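You operate a simulated robot arm through the tools that you are given. There is no shell and no other tool. Be economical: measure what you need, move in short steps, check, and stop when the job is done.

The job below is to be done with a simulated two-armed robot. You get a single attempt, and the scene is never put back.

JOB
Put the 72 gauge block from the top of the press bench on the left lower shelf of the wall bench and the 56 gauge block on the open shelf of the glue table. Shut the grey drawer. Stack the yellow sandpaper roll from the top of the press bench on top of the red sandpaper roll. Fetch the yellow cloth from the top of the press bench and set it on the top of the glue table. Pull the hatch cover open. Do these in any order.

It is judged by the outcome, as a careful person would: the job done as asked, and still so three seconds after it is handed in. It fails if anything else is knocked over, pushed out of place, dropped, spilled or broken. A push-on lid holds only when it is set on centred and level and pressed home; a screw cap is set on level and turned clockwise until tight. Flat cloth is picked up by pressing the open fingertips on it (5 to 10 N) and closing them slowly along it; thin cloth reads only 2 to 8 mm in the jaws.

ROBOT AND FRAMES
Two 6-joint arms with fingered hands on one trunk, on a base that drives. Base frame: it is fixed to the floor where the robot stands at the start and does not move with it; the origin is under the middle of the robot, x ahead of it, y to its left, z up. Readings come in cm, degrees, newtons and seconds.
The left shoulder is at the start at [7, 19.1, 146.3], the right one opposite. With the tool pointing down near the work surface each hand reaches from about 44 to 88 cm from the robot's upright axis, wherever it stands, measured 20 degrees to its own side. Places, roughly: gauge block [50, 25, 75]; grey drawer [30, 30, 70]; hatch cover [-110, 120, 70]; left lower shelf of the wall bench [-130, -150, 40]; open shelf of the glue table [-130, 430, 40]; sandpaper roll [75, 0, 75]; top of the glue table [-110, 430, 90]; yellow cloth (6x9x4 cm) [80, -20, 80]. Payload 4.7 kg a hand.
The TCP of each hand is the grasp point between the finger pads, 3.6 cm short of the fingertips. In the tool frame z runs along the fingers and y along their closing line. The gripper opens to 12 cm. The gripper's body begins 4.2 cm behind the TCP. The gripper is a hand of 5 fingers: y runs from the thumb to the fingers, the wrist lies at [-1.8, -11.3, -19.8] in the tool frame, and closing takes about 1.5 s.
Orientation is that of the tool frame in the base frame, as a unit quaternion [w, x, y, z]. With the fingers straight down and the wrist toward the robot, the tool's x, y and z point along [0, 1, 0], [1, 0, 0] and [0, 0, -1] of the base frame.

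CONTROLS
- The arms move only by the tool drive_tool. It takes "left_targets", "right_targets" or both (then of equal length, played together; a hand with none holds still); each is one flat list of numbers, 7 for each row, row after row: the shift along the base's x, y, z in cm, then the turn, a rotation vector about the base's x, y, z in degrees, then the gripper command, from -1 (shut) to 1 (fully open), values between in proportion. In form: [dx, dy, dz, ax, ay, az, jaw, dx, dy, dz, ax, ay, az, jaw, ...]. A call has 1 to 12 rows; each row is the pose to reach, as a shift and turn from the pose commanded when the call began. Each row takes 0.2 s and may step no farther than 5 cm and 8.6 degrees from the row before; otherwise, or with a gripper value out of range, the whole call is refused. Where a pose cannot be reached the arm comes as near as it can. A force on the tool above 40 N (or 10 N above the force at the start of the call, whichever is more), or a blocked arm, ends the call early, and 0.2 s more pass. Each finger travels about 4.5 cm/s and halts on what it meets, pressing with about 30 N; the grip force reading is that of the motor and also rises with nothing between the fingers. The clock runs only during rows and for 0.2 s after the last one: add rows that repeat a pose to give the fingers time. It gives the time, the measured TCP pose, the force on the tool (base axes), the opening and the grip force at its end, in the units of the frame above (readings bear some noise), with the torque about the TCP (base axes, N m) and any sound that the robot's microphone picked up.
- Cameras (640 x 400 px; columns grow to the right, rows downward): "scene" is now at [11.77, 2.57, 166.26]; the picture's right is [0.35, -0.94, 0.00], its down [-0.77, -0.29, -0.56] and it looks along [0.53, 0.20, -0.83] (base axes); focal length 258 px, centre (320, 200). "left" rides on the left gripper at [-7.2, -9.1, -14.3] in its tool frame; the picture's right is [-0.80, -0.28, 0.52], its down [0.53, -0.73, 0.43] and it looks along [0.27, 0.62, 0.74] (tool axes); focal length 234 px, centre (320, 200). "right" rides on the right gripper at [7.3, -9.1, -14.3] in its tool frame; the picture's right is [-0.80, 0.28, -0.53], its down [-0.53, -0.73, 0.42] and it looks along [-0.27, 0.62, 0.74] (tool axes); focal length 234 px, centre (320, 200). There is no depth. A picture from a camera that has moved, and an enlarged one, comes with that camera's place and axes in the base frame and with its lens.
- capture(camera): a new picture of that camera. It takes no simulated time.
- slide_trunk(by): slides the trunk up (or, below 0, down) by that many cm; the arms and the scene camera ride with it, the base frame stays. It gives what a move gives, with no picture.
- base_move(legs): drives the robot by 1 to 6 legs, each [ahead, left, turn to the left] in cm, cm and degrees, along the robot's own axes; the way and the turn of a leg run together, so that a leg with both is an arc; at most 150 cm and 180 degrees a leg. The arms and the cameras ride along, it lands a little off, and it stops where it bumps. It gives what a move gives.
- preshape(shape, hand): the hand has 5 fingers and takes this shape, open, in about a second: jaw (thumb against the fingers, like two jaws); tri (thumb and two fingers); tip (a fingertip pinch); poke (one finger out to press); point (the index stretched); flat (the hand flat); cup (the hand cupped); fist (a fist). The gripper value then closes the fingers along that shape, each until it touches; the sizes above hold for jaw. It gives what a move gives, with no picture.
- turn_head(pan, tilt): turns the head with the scene camera to pan (to the left, within 86 degrees either way) and tilt (down, from -29 to 69), counted from straight ahead of the robot. It gives what a move gives.
- close_up(camera, box): a new picture of the part [left, top, right, bottom] of that camera's present view, enlarged. It takes no simulated time.
- finish_job(): hands the job in; it is judged then, once.

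Work in short steps. Places have to be worked out from the pictures, the camera data and where the tool is seen: move nearer, look again, correct. Check each grasp and each placing, and mend what went wrong. You have 165 turns and 130 pictures in all, those below and enlarged ones among them. Open the grippers and draw the arms clear of the work before you hand the job in, unless the task says otherwise; then end with one line.

The tools are called after "Call:" as a command line: name --argument value ..., lists and objects as JSON in quotes. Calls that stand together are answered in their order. drive_tool: Moves the arms, as the interface text tells. Its arguments: {"type":"object","properties":{"left_targets":{"type":"array"},"right_targets":{"type":"array"}},"required":[]} The other tools are called the same way: slide_trunk (by) slides the trunk up or down; preshape (shape, hand) gives the hand a shape; base_move (legs) drives the base; turn_head (pan, tilt) turns the head that bears the scene camera; capture (camera) takes a picture; close_up (camera, box) takes an enlarged picture of a part of a camera's view; finish_job () hands the job in.

At the start:

```text
t: 0.0
left_position: [59.08, 38.43, 123.78]
left_tcp_rot: [-0.001, 0.707, 0.707, 0.0]
left_ft_force: [-0.5, -0.5, -0.5]
left_ft_torque: [0.01, 0.03, 0.0]
left_gripper_width: 11.96
left_gripper_force: 0.0
left_shape: jaw
right_position: [67.7, -22.73, 124.43]
right_tcp_rot: [0.0, 0.706, 0.708, 0.002]
right_ft_force: [0.8, -0.7, -0.4]
right_ft_torque: [0.02, -0.01, -0.01]
right_gripper_width: 11.97
right_gripper_force: 0.1
right_shape: jaw
trunk travel left (down, up): [-94.0, 0.0]
robot x, y, heading: [0.02, 0.0, 0.0]
head pan, tilt: [20.5, 55.7]
```

scene: 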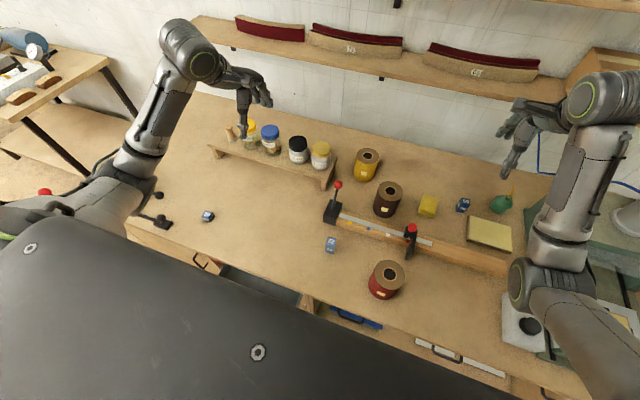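
right: 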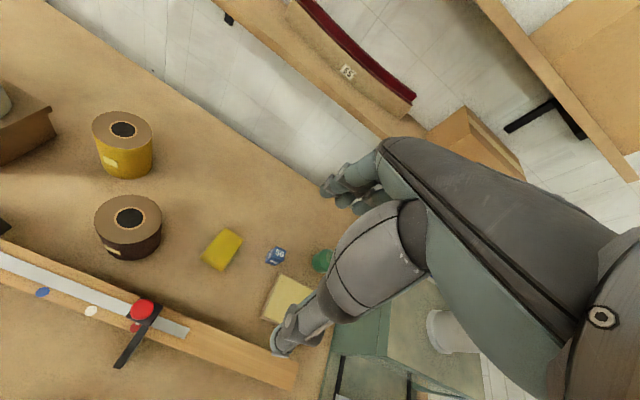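
left: 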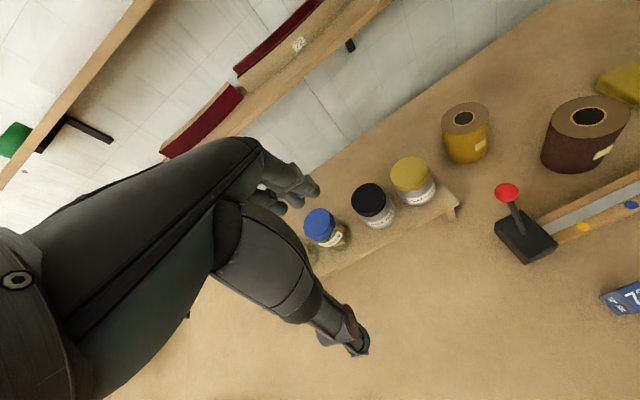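

The opening view shows three blue gauge blocks, the rolls and a yellow cloth. I'll zoom in to read the block labels.

Call:
close_up --camera "scene" --box '[300, 140, 540, 310]'

Call:
close_up --camera "scene" --box '[120, 170, 340, 330]'

```text
2.35 times, centred on (420, 225) of scene
camera zoom: at [11.77, 2.57, 166.26], right [0.35, -0.94, 0.0], down [-0.77, -0.29, -0.56], along [0.53, 0.2, -0.83], focal length 608 px, centre (85, 141)
```

zoom: 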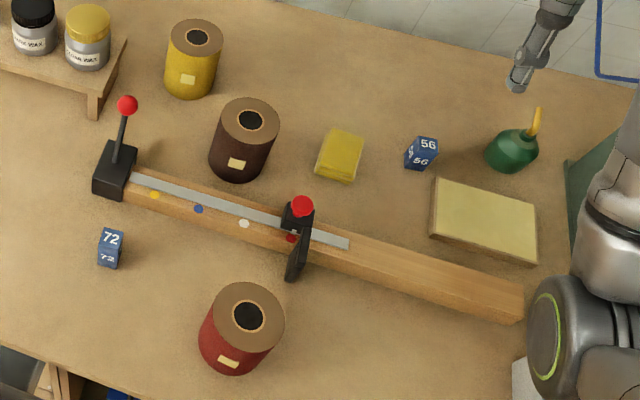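

```text
2.50 times, centred on (230, 250) of scene
camera zoom: at [11.77, 2.57, 166.26], right [0.35, -0.94, 0.0], down [-0.77, -0.29, -0.56], along [0.53, 0.2, -0.83], focal length 646 px, centre (545, 75)
```

zoom: 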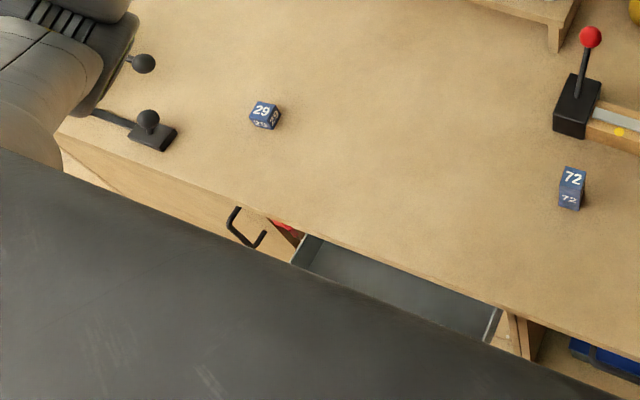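

Triangulating the scene and right pictures puts the yellow roll's top at about [85.6, 10, 91]. I'm bringing the left hand over it, staying high, for a check.

Call:
drive_tool --left_targets '[2.5, -2.84, -1, 0, 0, 0, 1, 5, -5.7, -2, 0, 0, 0, 1, 7.5, -8.5, -3, 0, 0, 0, 1, 10, -11.4, -4, 0, 0, 0, 1, 12.5, -14.2, -5, 0, 0, 0, 1, 15, -17, -6, 0, 0, 0, 1, 17.5, -19.9, -7, 0, 0, 0, 1, 20, -22.7, -8, 0, 0, 0, 1, 22.5, -25.6, -9, 0, 0, 0, 1, 25, -28.4, -10, 0, 0, 0, 1]'

Call:
capture --camera "left"

Call:
capture --camera "scene"

```text
t: 2.2
left_position: [84.1, 9.86, 113.82]
left_tcp_rot: [-0.001, 0.708, 0.706, 0.001]
left_ft_force: [-0.5, -0.1, 0.2]
left_ft_torque: [-0.01, 0.0, 0.02]
left_gripper_width: 11.95
left_gripper_force: 0.2
left_shape: jaw
right_position: [67.92, -22.85, 124.35]
right_tcp_rot: [0.001, 0.707, 0.708, 0.001]
right_ft_force: [-0.1, 0.1, 0.2]
right_ft_torque: [0.01, 0.01, 0.02]
right_gripper_width: 11.96
right_gripper_force: 0.0
right_shape: jaw
trunk travel left (down, up): [-94.0, 0.0]
robot x, y, heading: [-0.1, 0.22, -0.1]
head pan, tilt: [20.5, 55.7]
```

```text
124 pictures are left
camera left: at [74.93, 2.5, 128.15], right [-0.28, -0.8, -0.53], down [-0.73, 0.53, -0.42], along [0.62, 0.27, -0.74], focal length 234 px, centre (320, 200)
```

left: 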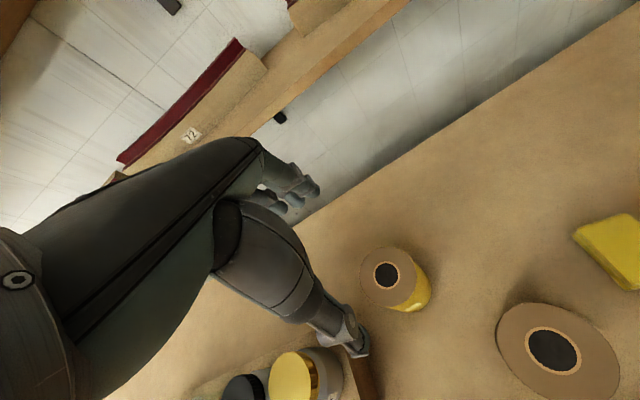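

```text
123 pictures are left
camera scene: at [11.91, 2.37, 166.25], right [0.35, -0.94, 0.0], down [-0.77, -0.29, -0.56], along [0.53, 0.2, -0.83], focal length 258 px, centre (320, 200)
```

scene: 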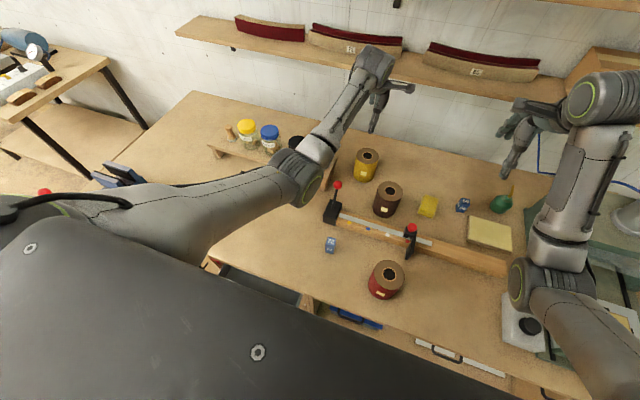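

The left camera agrees: roll centre about [86.0, 10.3], top at 91. I'm descending to grip 2.7 cm below its top.

Call:
drive_tool --left_targets '[2, 0.4, -2, 0, 0, 0, 1, 2, 0.4, -6, 0, 0, 0, 1, 2, 0.4, -10, 0, 0, 0, 1, 2, 0.4, -14, 0, 0, 0, 1, 2, 0.4, -17, 0, 0, 0, 1, 2, 0.4, -19, 0, 0, 0, 1]'

Call:
capture --camera "left"

Call:
close_up --camera "scene" --box '[300, 30, 480, 230]'

```text
t: 3.6
left_position: [86.0, 10.27, 94.75]
left_tcp_rot: [0.0, 0.707, 0.707, 0.0]
left_ft_force: [0.0, 0.5, 0.8]
left_ft_torque: [0.01, 0.01, -0.01]
left_gripper_width: 11.96
left_gripper_force: 0.0
left_shape: jaw
right_position: [67.81, -22.96, 124.51]
right_tcp_rot: [0.0, 0.706, 0.708, 0.0]
right_ft_force: [0.3, -0.9, -0.4]
right_ft_torque: [0.0, 0.01, -0.03]
right_gripper_width: 11.94
right_gripper_force: 0.0
right_shape: jaw
trunk travel left (down, up): [-94.0, 0.0]
robot x, y, heading: [0.01, 0.13, 0.0]
head pan, tilt: [20.5, 55.7]
```

```text
122 pictures are left
camera left: at [76.89, 2.93, 109.03], right [-0.28, -0.8, -0.53], down [-0.73, 0.53, -0.43], along [0.62, 0.27, -0.74], focal length 234 px, centre (320, 200)
```

left: 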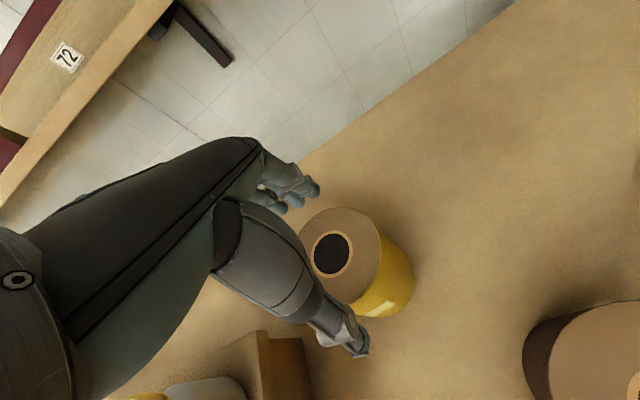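

```text
2.00 times, centred on (390, 130) of scene
camera zoom: at [11.78, 2.53, 166.26], right [0.35, -0.94, 0.0], down [-0.77, -0.29, -0.56], along [0.53, 0.2, -0.83], focal length 517 px, centre (180, 340)
```

zoom: 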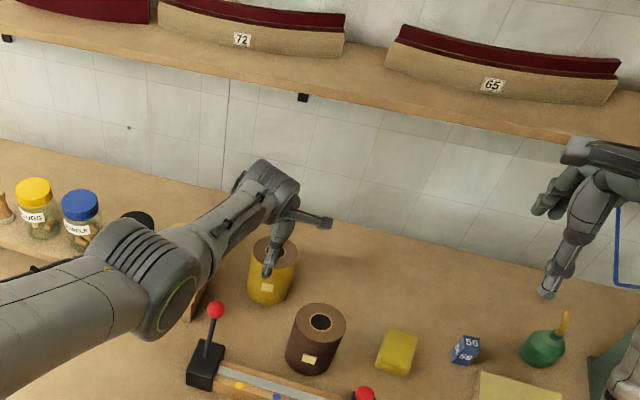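

Centre confirmed at [86.0, 10.2]. I'm descending 6.4 cm and then closing.

Call:
drive_tool --left_targets '[0, 0, -2, 0, 0, 0, 1, 0, 0, -4, 0, 0, 0, 1, 0, 0, -5.5, 0, 0, 0, 1, 0, 0, -6.4, 0, 0, 0, 1, 0, 0, -6.4, 0, 0, 0, 0.5, 0, 0, -6.4, 0, 0, 0, 0, 0, 0, -6.4, 0, 0, 0, -0.5, 0, 0, -6.4, 0, 0, 0, -1, 0, 0, -6.4, 0, 0, 0, -1, 0, 0, -6.4, 0, 0, 0, -1]'

Call:
capture --camera "left"

```text
t: 5.8
left_position: [84.34, 11.32, 89.58]
left_tcp_rot: [-0.001, 0.707, 0.707, 0.0]
left_ft_force: [-0.8, -0.2, 0.5]
left_ft_torque: [0.04, 0.05, 0.02]
left_gripper_width: 7.99
left_gripper_force: 30.0
left_shape: jaw
left hand out of reach, approached as far as the arm can: row 2, 3, 4, 5, 6, 7, 8, 9, 10
right_position: [67.76, -22.76, 124.46]
right_tcp_rot: [0.0, 0.707, 0.708, 0.001]
right_ft_force: [0.1, -0.2, 0.0]
right_ft_torque: [0.0, 0.0, 0.01]
right_gripper_width: 11.95
right_gripper_force: 0.0
right_shape: jaw
trunk travel left (down, up): [-94.0, 0.0]
robot x, y, heading: [0.17, 0.08, -0.0]
head pan, tilt: [20.5, 55.7]
```

```text
120 pictures are left
camera left: at [75.19, 3.99, 103.96], right [-0.28, -0.8, -0.53], down [-0.73, 0.53, -0.42], along [0.62, 0.27, -0.74], focal length 234 px, centre (320, 200)
```

left: 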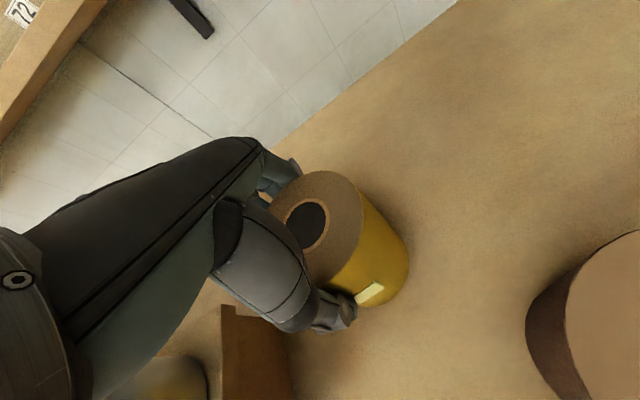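

The arm hit its reach limit, so the grip is about 1 cm off-centre. I'm reopening and rising, then I'll lower the trunk to gain reach.

Call:
drive_tool --left_targets '[0, 0, 0, 0, 0, 0, 0, 0, 0, 0, 0, 0, 0, 1, 0, 0, 0, 0, 0, 0, 1, 0, 0, 0, 0, 0, 0, 1, 0, 0, 4, 0, 0, 0, 1, 0, 0, 8, 0, 0, 0, 1, 0, 0, 12, 0, 0, 0, 1, 0, 0, 16, 0, 0, 0, 1, 0, 0, 20, 0, 0, 0, 1]'

```text
t: 7.8
left_position: [84.33, 11.46, 109.94]
left_tcp_rot: [-0.001, 0.707, 0.708, 0.001]
left_ft_force: [0.0, -0.3, -0.3]
left_ft_torque: [-0.03, 0.02, -0.01]
left_gripper_width: 11.97
left_gripper_force: 0.0
left_shape: jaw
right_position: [67.82, -22.92, 124.49]
right_tcp_rot: [0.0, 0.706, 0.708, 0.001]
right_ft_force: [0.6, 0.4, 0.3]
right_ft_torque: [0.05, 0.03, -0.02]
right_gripper_width: 11.99
right_gripper_force: 0.0
right_shape: jaw
trunk travel left (down, up): [-94.0, 0.0]
robot x, y, heading: [0.05, 0.08, 0.1]
head pan, tilt: [20.5, 55.7]
```

Lowering the trunk 12 cm, which still leaves the fingertips above the roll top.

Call:
slide_trunk --by -12

Call:
capture --camera "left"

Call:
capture --camera "scene"

```text
t: 9.3
left_position: [84.39, 11.39, 98.02]
left_tcp_rot: [-0.001, 0.707, 0.707, 0.001]
left_ft_force: [0.2, 0.6, 0.6]
left_ft_torque: [0.0, 0.02, 0.0]
left_gripper_width: 11.99
left_gripper_force: 0.2
left_shape: jaw
right_position: [67.79, -22.88, 112.58]
right_tcp_rot: [0.001, 0.707, 0.707, 0.002]
right_ft_force: [-0.4, 0.7, -0.6]
right_ft_torque: [0.04, -0.03, 0.0]
right_gripper_width: 11.96
right_gripper_force: 0.1
right_shape: jaw
trunk travel left (down, up): [-82.0, 12.0]
robot x, y, heading: [0.11, 0.39, -0.1]
head pan, tilt: [20.5, 55.7]
```

```text
119 pictures are left
camera left: at [75.12, 4.06, 112.22], right [-0.28, -0.8, -0.53], down [-0.73, 0.53, -0.42], along [0.62, 0.27, -0.74], focal length 234 px, centre (320, 200)
```

left: 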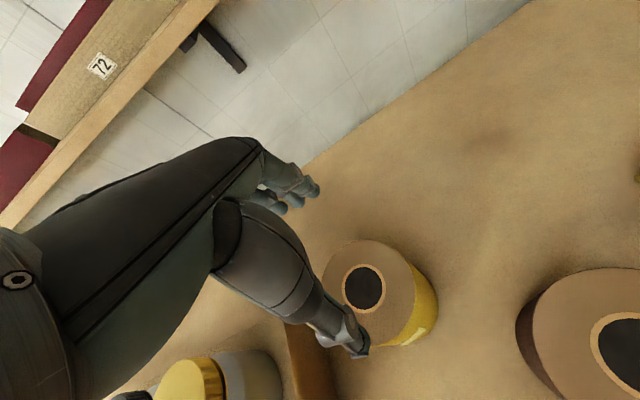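

```text
118 pictures are left
camera scene: at [11.74, 2.56, 154.27], right [0.35, -0.94, 0.0], down [-0.77, -0.29, -0.56], along [0.53, 0.2, -0.83], focal length 258 px, centre (320, 200)
```

scene: 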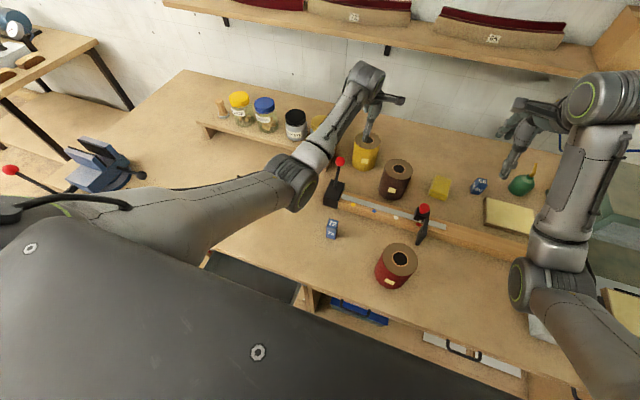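

The roll seems to have shifted toward me slightly. I'm zooming in to verify before gripping again.

Call:
close_up --camera "scene" --box '[290, 80, 450, 200]'

Call:
close_up --camera "left" --box '[240, 180, 480, 400]'

```text
3.33 times, centred on (370, 140) of scene
camera zoom: at [11.74, 2.56, 154.27], right [0.35, -0.94, 0.0], down [-0.77, -0.29, -0.56], along [0.53, 0.2, -0.83], focal length 862 px, centre (153, 400)
```

zoom: 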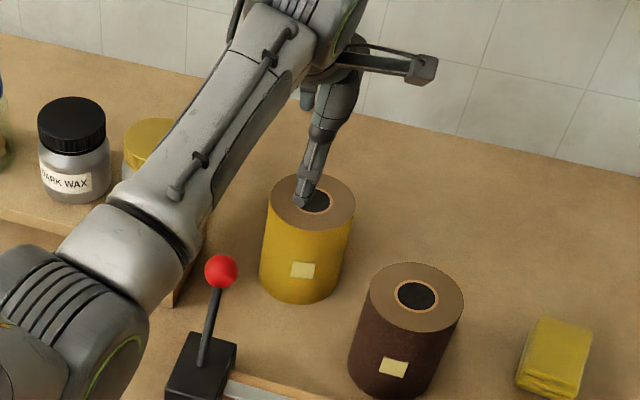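

```text
1.82 times, centred on (360, 290) of left
camera zoom: at [75.12, 4.06, 112.22], right [-0.28, -0.8, -0.53], down [-0.73, 0.53, -0.42], along [0.62, 0.27, -0.74], focal length 426 px, centre (247, 36)
```

zoom: 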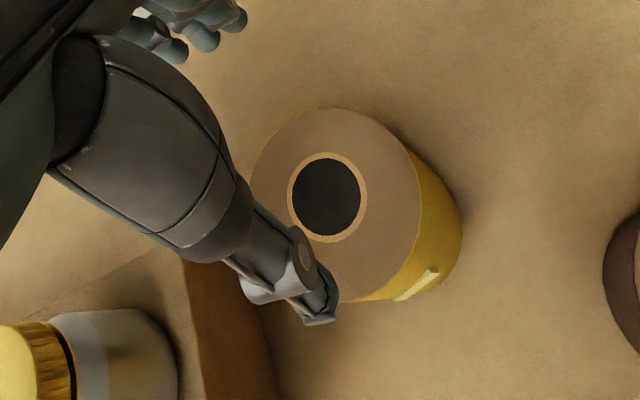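

The roll is upright at [81.4, 11.0] with its top at 90.8. I'm re-centring, descending and gripping.

Call:
drive_tool --left_targets '[-3, -0.4, 0, 0, 0, 0, 1, -3, -0.4, -3, 0, 0, 0, 1, -3, -0.4, -6, 0, 0, 0, 1, -3, -0.4, -8.5, 0, 0, 0, 1, -3, -0.4, -9.8, 0, 0, 0, 1, -3, -0.4, -9.8, 0, 0, 0, 1]'

Call:
capture --camera "left"

```text
t: 10.7
left_position: [81.52, 10.85, 88.58]
left_tcp_rot: [0.004, 0.708, 0.707, 0.002]
left_ft_force: [4.9, -1.4, 24.4]
left_ft_torque: [-0.15, -0.05, -0.01]
left_gripper_width: 12.0
left_gripper_force: 0.0
left_shape: jaw
right_position: [67.54, -22.9, 112.54]
right_tcp_rot: [0.001, 0.707, 0.707, 0.003]
right_ft_force: [-0.1, 0.0, 0.3]
right_ft_torque: [0.01, 0.02, -0.01]
right_gripper_width: 11.99
right_gripper_force: 0.1
right_shape: jaw
trunk travel left (down, up): [-82.0, 12.0]
robot x, y, heading: [0.04, -0.37, -0.1]
head pan, tilt: [20.5, 55.7]
```

```text
115 pictures are left
camera left: at [72.06, 3.56, 102.83], right [-0.28, -0.8, -0.53], down [-0.73, 0.53, -0.43], along [0.63, 0.27, -0.73], focal length 234 px, centre (320, 200)
```

left: 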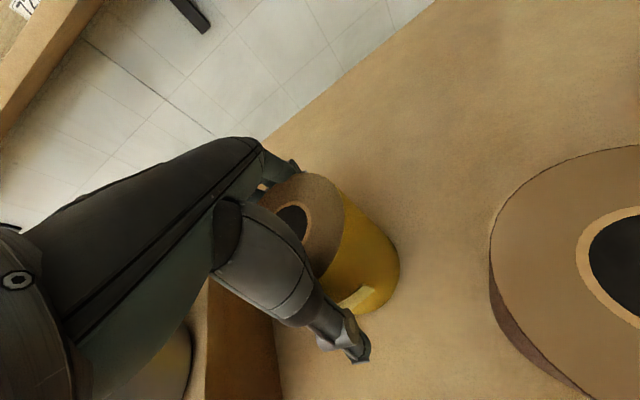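

24 N on the tool means the palm is touching the roll's top. I'm rising 1.3 cm, nudging forward 0.5 cm and closing slowly.

Call:
drive_tool --left_targets '[0, 0, 1.5, 0, 0, 0, 1, 0.6, -0.1, 1.5, 0, 0, 0, 1, 0.6, -0.1, 1.5, 0, 0, 0, 0.6, 0.6, -0.1, 1.5, 0, 0, 0, 0.4, 0.6, -0.1, 1.5, 0, 0, 0, 0.2, 0.6, -0.1, 1.5, 0, 0, 0, 0, 0.6, -0.1, 1.5, 0, 0, 0, -0.5, 0.6, -0.1, 1.5, 0, 0, 0, -1, 0.6, -0.1, 1.5, 0, 0, 0, -1, 0.6, -0.1, 1.5, 0, 0, 0, -1]'

Call:
capture --camera "left"

```text
t: 12.9
left_position: [82.06, 10.93, 89.5]
left_tcp_rot: [0.0, 0.708, 0.707, 0.0]
left_ft_force: [-0.7, 1.3, -0.2]
left_ft_torque: [0.09, -0.02, 0.01]
left_gripper_width: 9.33
left_gripper_force: 30.0
left_shape: jaw
right_position: [67.82, -22.71, 112.46]
right_tcp_rot: [0.0, 0.707, 0.708, 0.002]
right_ft_force: [-0.2, 0.1, -0.8]
right_ft_torque: [0.01, -0.02, 0.0]
right_gripper_width: 11.97
right_gripper_force: 0.0
right_shape: jaw
trunk travel left (down, up): [-82.0, 12.0]
robot x, y, heading: [0.19, 0.21, -0.2]
head pan, tilt: [20.5, 55.7]
```

```text
114 pictures are left
camera left: at [72.82, 3.57, 103.87], right [-0.28, -0.8, -0.53], down [-0.73, 0.53, -0.42], along [0.62, 0.27, -0.74], focal length 234 px, centre (320, 200)
```

left: 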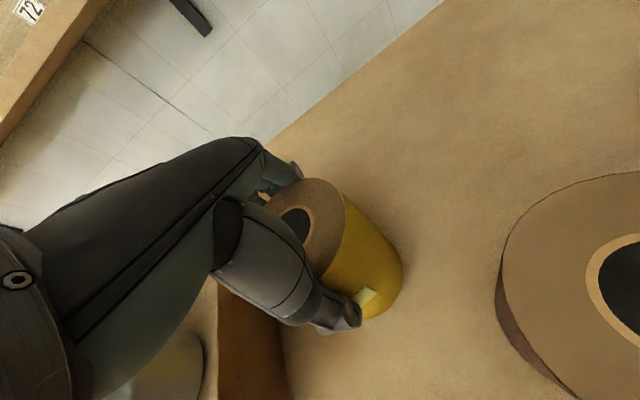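

The grip reads 9.33 cm with 30 N, and the roll is held. I'm lifting it straight up 20 cm.

Call:
drive_tool --left_targets '[0, 0, 2, 0, 0, 0, -1, 0, 0, 5, 0, 0, 0, -1, 0, 0, 8, 0, 0, 0, -1, 0, 0, 12, 0, 0, 0, -1, 0, 0, 16, 0, 0, 0, -1, 0, 0, 20, 0, 0, 0, -1]'

Call:
capture --camera "left"

Call:
capture --camera "scene"

```text
t: 14.3
left_position: [82.11, 10.8, 109.32]
left_tcp_rot: [-0.002, 0.707, 0.707, -0.001]
left_ft_force: [0.0, 0.7, -4.9]
left_ft_torque: [-0.02, -0.04, 0.02]
left_gripper_width: 9.3
left_gripper_force: 30.1
left_shape: jaw
right_position: [67.69, -22.84, 112.51]
right_tcp_rot: [-0.001, 0.707, 0.707, 0.002]
right_ft_force: [1.0, -0.4, -0.8]
right_ft_torque: [0.0, 0.02, 0.02]
right_gripper_width: 11.95
right_gripper_force: 0.0
right_shape: jaw
trunk travel left (down, up): [-82.0, 12.0]
robot x, y, heading: [-0.08, -0.09, -0.2]
head pan, tilt: [20.5, 55.7]
```

```text
113 pictures are left
camera left: at [72.98, 3.55, 123.65], right [-0.28, -0.8, -0.53], down [-0.73, 0.53, -0.42], along [0.62, 0.27, -0.74], focal length 234 px, centre (320, 200)
```

left: 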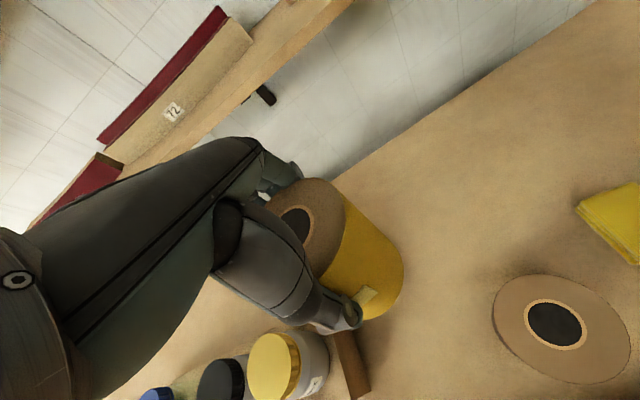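

```text
112 pictures are left
camera scene: at [11.83, 2.53, 154.25], right [0.35, -0.94, 0.0], down [-0.77, -0.29, -0.56], along [0.53, 0.2, -0.83], focal length 258 px, centre (320, 200)
```

scene: 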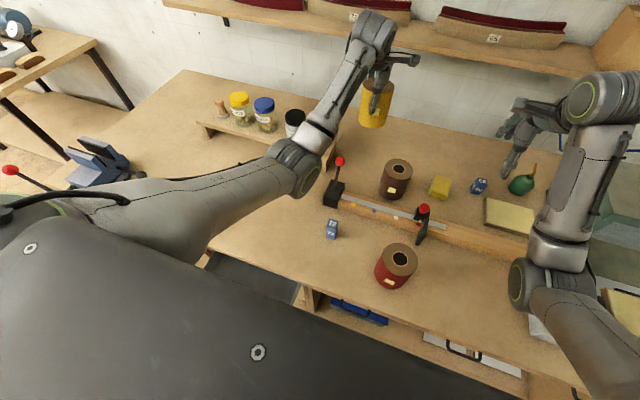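

The roll is lifted (0.5 kg) and its bottom clears everything. I'm backing the base 25 cm so the red roll comes into comfortable reach.

Call:
base_move --legs '[[-25, 0, 0]]'

Call:
capture --camera "scene"

Call:
capture --camera "left"

```text
t: 16.1
left_position: [57.64, 10.52, 109.26]
left_tcp_rot: [-0.002, 0.709, 0.706, 0.0]
left_ft_force: [-0.7, -0.4, -5.6]
left_ft_torque: [-0.01, -0.01, -0.02]
left_gripper_width: 9.32
left_gripper_force: 30.4
left_shape: jaw
right_position: [43.01, -23.11, 112.3]
right_tcp_rot: [0.0, 0.708, 0.706, 0.0]
right_ft_force: [-0.5, 0.3, 1.2]
right_ft_torque: [0.0, -0.01, -0.02]
right_gripper_width: 11.95
right_gripper_force: 0.0
right_shape: jaw
trunk travel left (down, up): [-82.0, 12.0]
robot x, y, heading: [-24.61, 0.19, -0.5]
head pan, tilt: [20.5, 55.7]
```

```text
111 pictures are left
camera scene: at [-12.7, 2.56, 154.23], right [0.35, -0.94, 0.0], down [-0.78, -0.29, -0.56], along [0.53, 0.2, -0.83], focal length 258 px, centre (320, 200)
```

scene: 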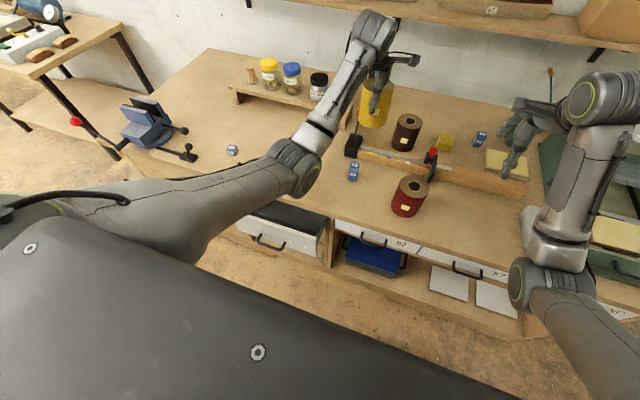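

```text
110 pictures are left
camera left: at [48.44, 3.25, 123.59], right [-0.28, -0.8, -0.53], down [-0.73, 0.54, -0.42], along [0.62, 0.26, -0.74], focal length 234 px, centre (320, 200)
```

left: 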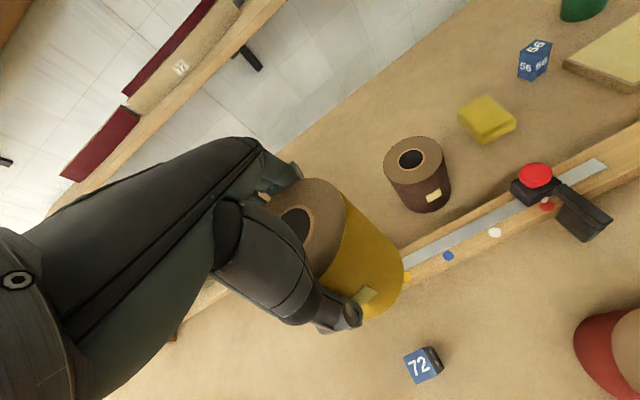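

The grey drawer is visible on the left front, and the red roll is clear. I'm zooming in on the red roll for better triangulation.

Call:
close_up --camera "scene" --box '[330, 140, 490, 240]'

Call:
close_up --camera "scene" --box '[220, 180, 540, 320]'

```text
4.00 times, centred on (410, 190) of scene
camera zoom: at [-12.7, 2.56, 154.23], right [0.35, -0.94, 0.0], down [-0.78, -0.29, -0.56], along [0.53, 0.2, -0.83], focal length 1034 px, centre (-40, 240)
```

zoom: 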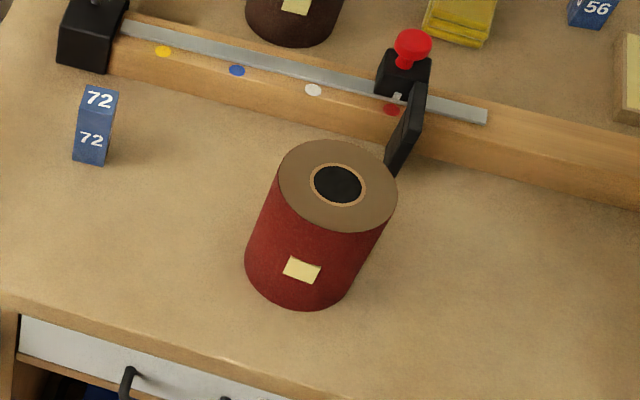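

```text
2.00 times, centred on (380, 250) of scene
camera zoom: at [-12.7, 2.56, 154.23], right [0.35, -0.94, 0.0], down [-0.78, -0.29, -0.56], along [0.53, 0.2, -0.83], focal length 517 px, centre (200, 100)
```

zoom: 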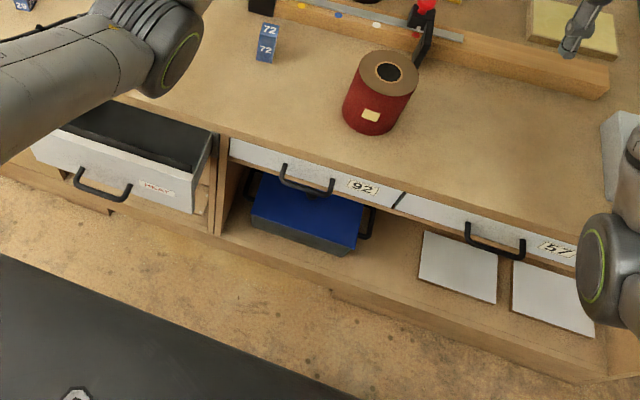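

The red roll's top centre is about [42.5, -7.6, 91]. I'm zooming in on the held yellow roll to find its centre relative to the TCP.

Call:
close_up --camera "scene" --box '[330, 50, 430, 140]'

Call:
close_up --camera "left" --box '[220, 150, 440, 350]'

```text
4.44 times, centred on (380, 95) of scene
camera zoom: at [-12.7, 2.56, 154.23], right [0.35, -0.94, 0.0], down [-0.78, -0.29, -0.56], along [0.53, 0.2, -0.83], focal length 1149 px, centre (53, 667)
```

zoom: 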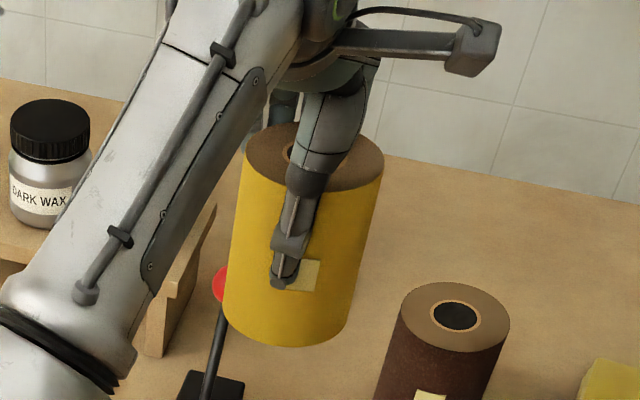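

```text
2.00 times, centred on (330, 250) of left
camera zoom: at [48.44, 3.25, 123.59], right [-0.28, -0.8, -0.53], down [-0.73, 0.54, -0.42], along [0.62, 0.26, -0.74], focal length 468 px, centre (300, 100)
```

zoom: 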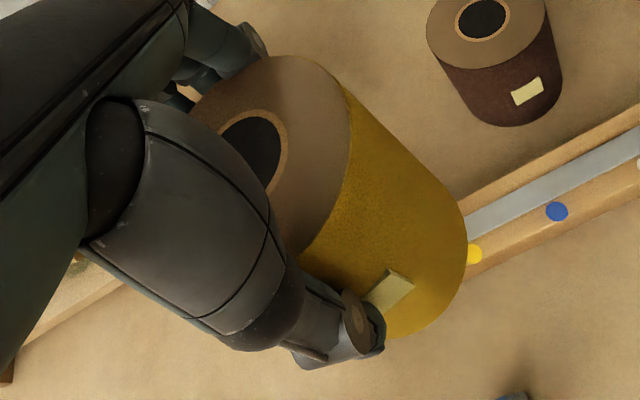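

The held roll's centre is about (+1.1, +0.4) from the TCP, and its height is about 11. I'm moving the right hand up and away, and the left hand over the red roll at height.

Call:
drive_tool --left_targets '[0, 0, 1, 0, 0, 0, -1, -2, -2.3, 1, 0, 0, 0, -1, -4, -4.6, 1, 0, 0, 0, -1, -6, -6.9, 1, 0, 0, 0, -1, -8, -9.2, 1, 0, 0, 0, -1, -10, -11.5, 1, 0, 0, 0, -1, -12, -13.8, 1, 0, 0, 0, -1, -14, -16.1, 1, 0, 0, 0, -1, -16.2, -18.6, 1, 0, 0, 0, -1, -16.2, -18.6, 1, 0, 0, 0, -1]' --right_targets '[0, -2, 2, 0, 0, 0, 1, 0, -4, 4, 0, 0, 0, 1, 0, -6, 6, 0, 0, 0, 1, 0, -8, 8, 0, 0, 0, 1, 0, -10, 10, 0, 0, 0, 1, 0, -12, 12, 0, 0, 0, 1, 0, -14, 14, 0, 0, 0, 1, 0, -16, 15, 0, 0, 0, 1, 0, -17, 15, 0, 0, 0, 1, 0, -17, 15, 0, 0, 0, 1]'

Call:
capture --camera "left"

Call:
capture --camera "scene"

Call:
capture --camera "right"

```text
t: 18.5
left_position: [48.05, 2.27, 110.84]
left_tcp_rot: [-0.019, 0.677, 0.735, 0.04]
left_ft_force: [-0.6, -0.6, -5.3]
left_ft_torque: [-0.03, 0.01, -0.01]
left_gripper_width: 9.28
left_gripper_force: 30.4
left_shape: jaw
left hand out of reach, approached as far as the arm can: row 8, 9, 10
right_position: [42.8, -40.18, 127.38]
right_tcp_rot: [0.001, 0.709, 0.706, 0.002]
right_ft_force: [-1.1, -0.6, 0.2]
right_ft_torque: [0.01, 0.04, -0.02]
right_gripper_width: 11.99
right_gripper_force: 0.2
right_shape: jaw
right hand out of reach, approached as far as the arm can: row 1, 2, 3, 4, 5, 6
trunk travel left (down, up): [-82.0, 12.0]
robot x, y, heading: [-24.71, 0.37, -0.2]
head pan, tilt: [20.5, 55.7]
stopped in row 10 (left hand): the arm was blocked; the commanded pose is now the measured one
```

```text
105 pictures are left
camera left: at [39.16, -6.96, 124.16], right [-0.2, -0.78, -0.6], down [-0.76, 0.5, -0.4], along [0.61, 0.38, -0.69], focal length 234 px, centre (320, 200)
```

left: 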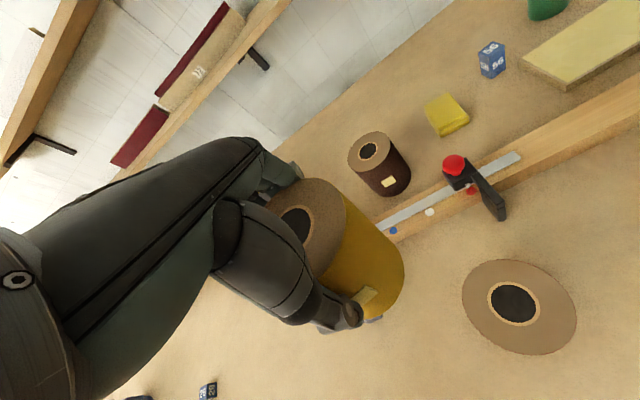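

```text
104 pictures are left
camera scene: at [-12.83, 2.53, 154.25], right [0.35, -0.94, 0.0], down [-0.78, -0.29, -0.56], along [0.53, 0.2, -0.83], focal length 258 px, centre (320, 200)
```

scene: 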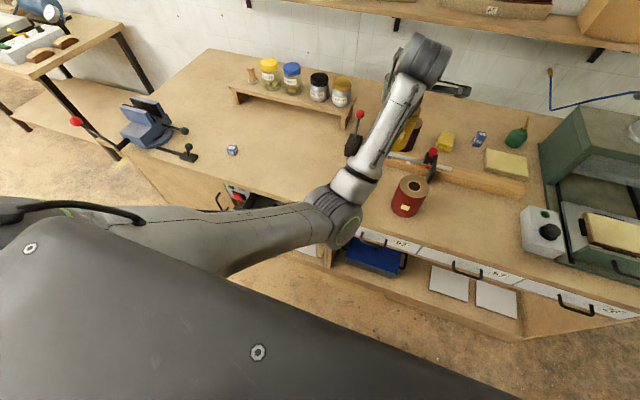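

```text
103 pictures are left
camera right: at [33.84, -32.84, 141.8], right [0.27, -0.81, 0.53], down [-0.73, -0.53, -0.43], along [0.62, -0.27, -0.74], focal length 234 px, centre (320, 200)
```

right: 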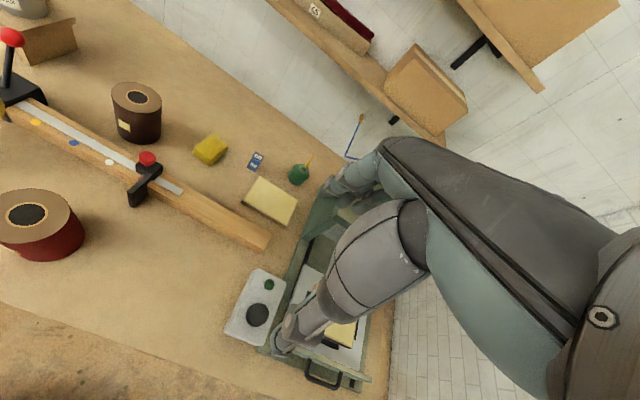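

The left arm is limited crossing over to the right. I'm strafing the base 18 cm right so the red roll lies in the left hand's zone.

Call:
base_move --legs '[[0, -18, 0]]'

```text
t: 20.0
left_position: [47.88, -15.38, 110.73]
left_tcp_rot: [-0.018, 0.676, 0.736, 0.037]
left_ft_force: [-0.5, 0.3, -5.5]
left_ft_torque: [-0.03, 0.01, 0.0]
left_gripper_width: 9.28
left_gripper_force: 30.3
left_shape: jaw
right_position: [42.94, -57.56, 127.47]
right_tcp_rot: [0.001, 0.707, 0.708, 0.001]
right_ft_force: [-0.5, 1.6, 1.0]
right_ft_torque: [-0.02, 0.0, 0.0]
right_gripper_width: 11.96
right_gripper_force: 0.1
right_shape: jaw
trunk travel left (down, up): [-82.0, 12.0]
robot x, y, heading: [-24.49, -17.99, -0.2]
head pan, tilt: [20.5, 55.7]
```

Now correcting the wrist tilt and moving over the red roll.

Call:
drive_tool --left_targets '[-2, 2, 0, -1.1, 0.4, -1.2, -1, -4, 4, 0, -2.2, 0.8, -2.4, -1, -5.5, 6, 0, -3.3, 1.2, -3.6, -1, -6.5, 7.3, 0, -4.46, 1.55, -4.86, -1, -6.5, 7.3, -1, -4.46, 1.55, -4.86, -1, -6.5, 7.3, -1, -4.46, 1.55, -4.86, -1]'

Call:
capture --camera "left"

Call:
close_up --camera "scene" --box '[270, 80, 510, 230]'

Call:
capture --camera "right"

```text
t: 21.4
left_position: [41.46, -8.26, 109.84]
left_tcp_rot: [0.0, 0.707, 0.707, 0.002]
left_ft_force: [0.1, 0.2, -5.2]
left_ft_torque: [-0.03, -0.01, 0.0]
left_gripper_width: 9.29
left_gripper_force: 29.7
left_shape: jaw
right_position: [43.02, -57.96, 127.41]
right_tcp_rot: [0.001, 0.707, 0.707, 0.003]
right_ft_force: [0.4, 0.2, 0.5]
right_ft_torque: [-0.01, 0.01, 0.03]
right_gripper_width: 11.98
right_gripper_force: 0.1
right_shape: jaw
trunk travel left (down, up): [-82.0, 12.0]
robot x, y, heading: [-24.97, -17.77, 0.1]
head pan, tilt: [20.5, 55.7]
```

```text
102 pictures are left
camera left: at [32.29, -15.58, 124.09], right [-0.28, -0.8, -0.53], down [-0.73, 0.53, -0.42], along [0.62, 0.27, -0.74], focal length 234 px, centre (320, 200)
```

left: 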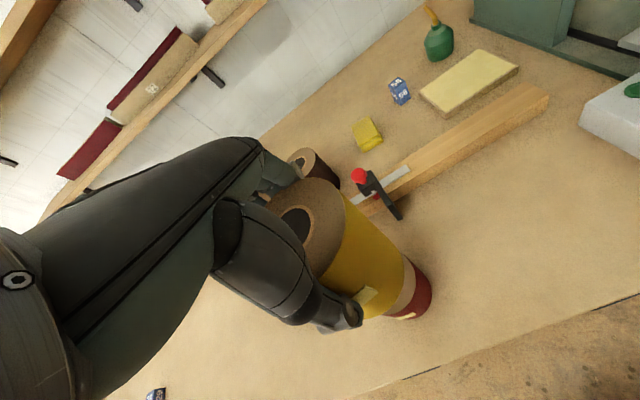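

```text
2.67 times, centred on (390, 155) of scene
camera zoom: at [-12.91, -15.44, 154.25], right [0.35, -0.94, 0.0], down [-0.77, -0.29, -0.56], along [0.53, 0.2, -0.83], focal length 689 px, centre (133, 320)
```

zoom: 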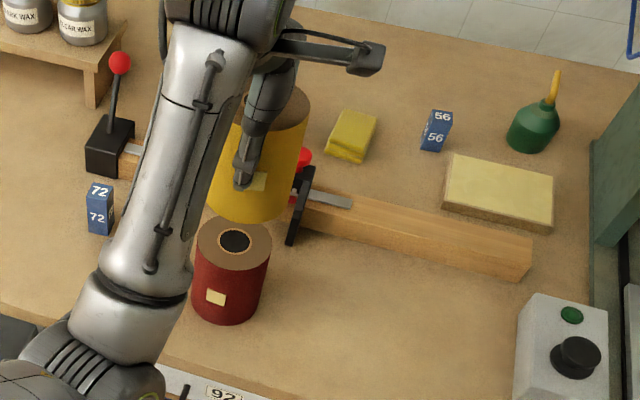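

```text
100 pictures are left
camera right: at [33.88, -50.64, 141.79], right [0.28, -0.8, 0.52], down [-0.73, -0.53, -0.43], along [0.62, -0.26, -0.74], focal length 234 px, centre (320, 200)
```

right: 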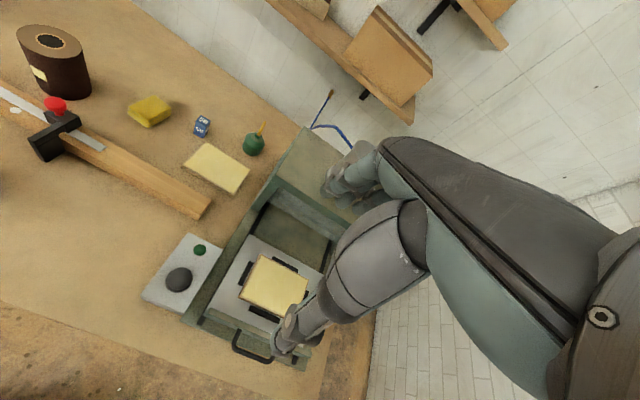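

Red centre reconfirmed at [42.3, -7.6, 91]. I'm lowering to leave a few centimetres of gap and then checking alignment again.

Call:
drive_tool --left_targets '[0.1, 0.2, -2, 0, 0, 0, -1, 0.1, 0.2, -4, 0, 0, 0, -1, 0.1, 0.2, -5.5, 0, 0, 0, -1, 0.1, 0.2, -5.5, 0, 0, 0, -1]'

Call:
close_up --camera "left" --box '[230, 150, 470, 350]'

Call:
close_up --camera "scene" --box '[310, 90, 430, 210]'

```text
t: 22.4
left_position: [41.68, -7.85, 104.33]
left_tcp_rot: [0.0, 0.707, 0.708, 0.002]
left_ft_force: [-0.1, 0.3, -4.9]
left_ft_torque: [0.04, 0.03, 0.03]
left_gripper_width: 9.29
left_gripper_force: 30.0
left_shape: jaw
right_position: [43.01, -57.83, 127.41]
right_tcp_rot: [0.001, 0.707, 0.708, 0.002]
right_ft_force: [-0.5, 1.2, 0.1]
right_ft_torque: [-0.02, -0.01, -0.01]
right_gripper_width: 12.0
right_gripper_force: 0.0
right_shape: jaw
trunk travel left (down, up): [-82.0, 12.0]
robot x, y, heading: [-24.92, -17.58, -0.1]
head pan, tilt: [20.5, 55.7]
```

```text
2.00 times, centred on (350, 250) of left
camera zoom: at [32.46, -15.32, 118.68], right [-0.28, -0.8, -0.53], down [-0.73, 0.53, -0.42], along [0.62, 0.27, -0.74], focal length 468 px, centre (260, 100)
```

zoom: 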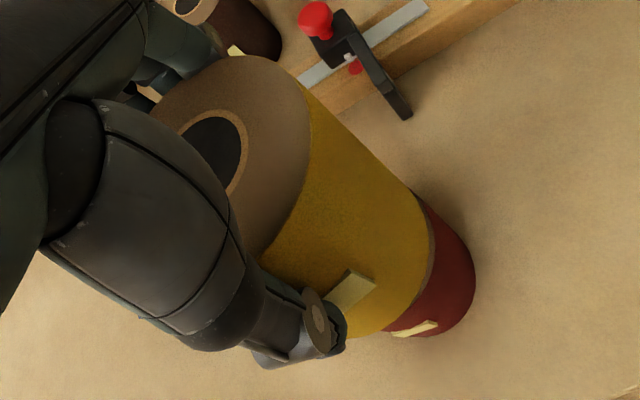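

```text
3.33 times, centred on (370, 150) of scene
camera zoom: at [-12.92, -15.4, 154.25], right [0.35, -0.94, 0.0], down [-0.77, -0.29, -0.56], along [0.53, 0.2, -0.83], focal length 862 px, centre (153, 367)
```

zoom: 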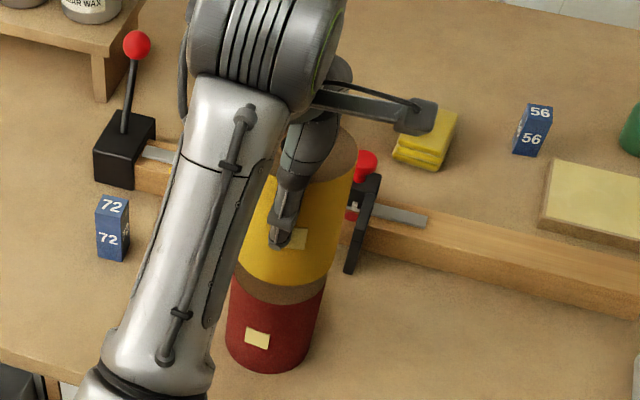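

Silhouettes line up with the vertical vanishing points in both views, so it's aligned. I'm lowering in fine steps until contact.

Call:
drive_tool --left_targets '[0, 0, -1, 0, 0, 0, -1, 0, 0, -2, 0, 0, 0, -1, 0, 0, -2.5, 0, 0, 0, -1, 0, 0, -2.8, 0, 0, 0, -1, 0, 0, -3.1, 0, 0, 0, -1, 0, 0, -3.1, 0, 0, 0, -1]'

Call:
close_up --camera "scene" --box '[310, 90, 430, 210]'

```text
t: 23.8
left_position: [41.63, -7.87, 101.29]
left_tcp_rot: [-0.001, 0.706, 0.708, 0.004]
left_ft_force: [-0.5, 0.4, -5.7]
left_ft_torque: [-0.02, -0.03, 0.0]
left_gripper_width: 9.28
left_gripper_force: 30.3
left_shape: jaw
right_position: [43.05, -57.87, 127.26]
right_tcp_rot: [0.001, 0.707, 0.707, 0.002]
right_ft_force: [0.5, 0.2, 0.6]
right_ft_torque: [0.0, -0.02, -0.01]
right_gripper_width: 11.96
right_gripper_force: 0.1
right_shape: jaw
trunk travel left (down, up): [-82.0, 12.0]
robot x, y, heading: [-24.65, -17.99, -0.3]
head pan, tilt: [20.5, 55.7]
```

```text
3.33 times, centred on (370, 150) of scene
camera zoom: at [-12.93, -15.4, 154.25], right [0.35, -0.94, 0.0], down [-0.77, -0.29, -0.56], along [0.53, 0.2, -0.83], focal length 862 px, centre (153, 367)
```

zoom: 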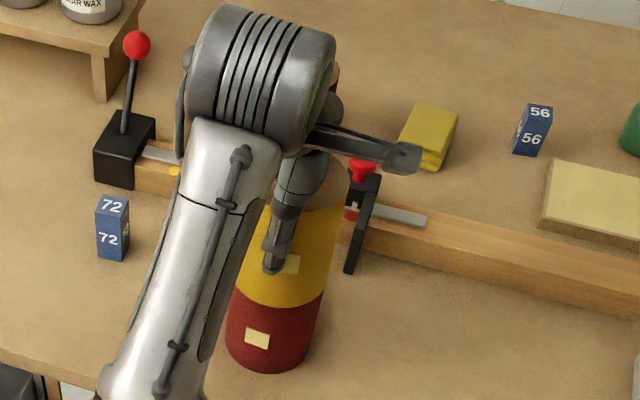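

Almost touching. I'm stepping down finely until the force shows contact.

Call:
drive_tool --left_targets '[0, 0, -0.2, 0, 0, 0, -1, 0, 0, -0.4, 0, 0, 0, -1, 0, 0, -0.6, 0, 0, 0, -1, 0, 0, -0.6, 0, 0, 0, -1]'

```text
t: 24.8
left_position: [41.6, -7.75, 100.94]
left_tcp_rot: [0.002, 0.706, 0.708, 0.007]
left_ft_force: [0.2, -1.4, 10.9]
left_ft_torque: [-0.02, -0.67, -0.03]
left_gripper_width: 9.27
left_gripper_force: 30.2
left_shape: jaw
right_position: [42.8, -57.89, 127.59]
right_tcp_rot: [0.002, 0.707, 0.707, 0.002]
right_ft_force: [0.0, 0.4, -0.6]
right_ft_torque: [0.0, 0.03, -0.01]
right_gripper_width: 11.97
right_gripper_force: 0.0
right_shape: jaw
trunk travel left (down, up): [-82.0, 12.0]
robot x, y, heading: [-24.85, -18.0, -0.1]
head pan, tilt: [20.5, 55.7]
```

Contact at 16 N. I'm easing up 0.2 cm and opening gradually, then checking before lifting.

Call:
drive_tool --left_targets '[0, 0, 0.2, 0, 0, 0, -1, 0, 0, 0.2, 0, 0, 0, 0.4, 0, 0, 0.2, 0, 0, 0, 0.5, 0, 0, 0.2, 0, 0, 0, 0.56, 0, 0, 0.2, 0, 0, 0, 0.6, 0, 0, 0.2, 0, 0, 0, 0.65, 0, 0, 0.2, 0, 0, 0, 0.7, 0, 0, 0.2, 0, 0, 0, 0.75, 0, 0, 0.2, 0, 0, 0, 0.75]'

Call:
close_up --camera "left" --box '[230, 150, 470, 350]'

Call:
close_up --camera "scene" --box '[310, 90, 430, 210]'

```text
t: 26.8
left_position: [41.49, -7.7, 100.62]
left_tcp_rot: [-0.003, 0.705, 0.709, 0.004]
left_ft_force: [-1.6, 0.0, 1.2]
left_ft_torque: [0.01, -0.05, -0.02]
left_gripper_width: 10.47
left_gripper_force: 0.1
left_shape: jaw
right_position: [42.87, -57.82, 127.35]
right_tcp_rot: [0.0, 0.707, 0.708, 0.002]
right_ft_force: [-0.7, -0.9, -0.1]
right_ft_torque: [0.0, 0.02, -0.01]
right_gripper_width: 11.96
right_gripper_force: 0.1
right_shape: jaw
trunk travel left (down, up): [-82.0, 12.0]
robot x, y, heading: [-24.35, -18.32, -0.1]
head pan, tilt: [20.5, 55.7]
```

```text
2.00 times, centred on (350, 250) of left
camera zoom: at [32.31, -15.08, 114.91], right [-0.27, -0.8, -0.53], down [-0.73, 0.53, -0.42], along [0.62, 0.28, -0.73], focal length 468 px, centre (260, 100)
```

zoom: 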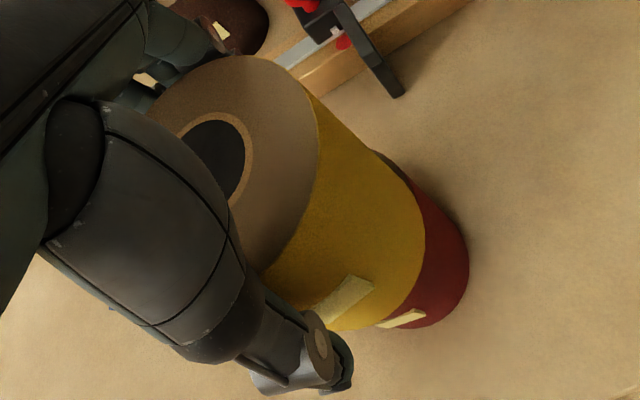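

```text
3.33 times, centred on (370, 150) of scene
camera zoom: at [-13.04, -15.4, 154.26], right [0.35, -0.94, 0.0], down [-0.77, -0.29, -0.56], along [0.53, 0.2, -0.83], focal length 862 px, centre (153, 367)
```

zoom: 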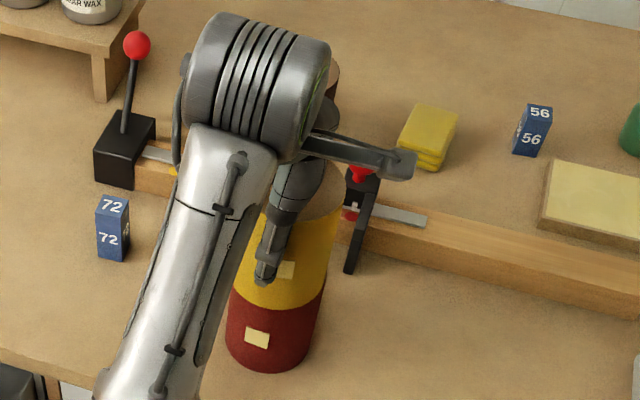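

Released, with the yellow roll sitting on red and slightly toward me. I'm opening fully, then rising slowly.

Call:
drive_tool --left_targets '[0, 0, 0.3, 0, 0, 0, 0.85, 0, 0, 0.3, 0, 0, 0, 1, 0, 0, 0.3, 0, 0, 0, 1, 0, 0, 0.3, 0, 0, 0, 1, 0, 0, 0.6, 0, 0, 0, 1, 0, 0, 1, 0, 0, 0, 1]'

Call:
close_up --camera "left" --box '[230, 150, 470, 350]'

```text
t: 28.2
left_position: [41.55, -8.08, 101.88]
left_tcp_rot: [0.0, 0.707, 0.707, 0.002]
left_ft_force: [-0.7, -0.2, 0.8]
left_ft_torque: [-0.02, 0.03, 0.01]
left_gripper_width: 11.97
left_gripper_force: 0.0
left_shape: jaw
right_position: [42.9, -57.93, 127.44]
right_tcp_rot: [0.001, 0.707, 0.707, 0.001]
right_ft_force: [0.5, 0.3, -0.1]
right_ft_torque: [0.03, 0.02, 0.02]
right_gripper_width: 11.94
right_gripper_force: 0.1
right_shape: jaw
trunk travel left (down, up): [-82.0, 12.0]
robot x, y, heading: [-24.85, -17.57, 0.1]
head pan, tilt: [20.5, 55.7]
```

```text
2.00 times, centred on (350, 250) of left
camera zoom: at [32.34, -15.46, 116.14], right [-0.28, -0.8, -0.53], down [-0.73, 0.53, -0.43], along [0.62, 0.27, -0.74], focal length 468 px, centre (260, 100)
```

zoom: 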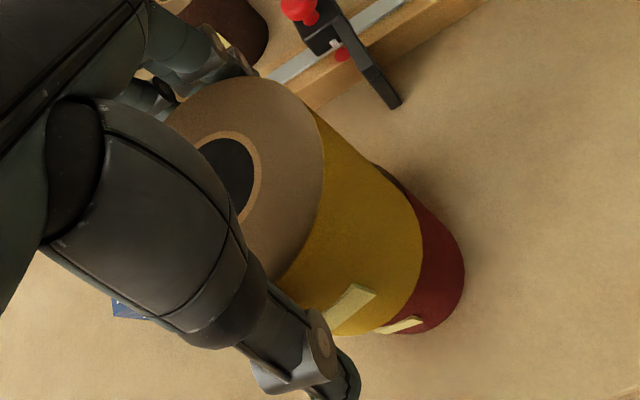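

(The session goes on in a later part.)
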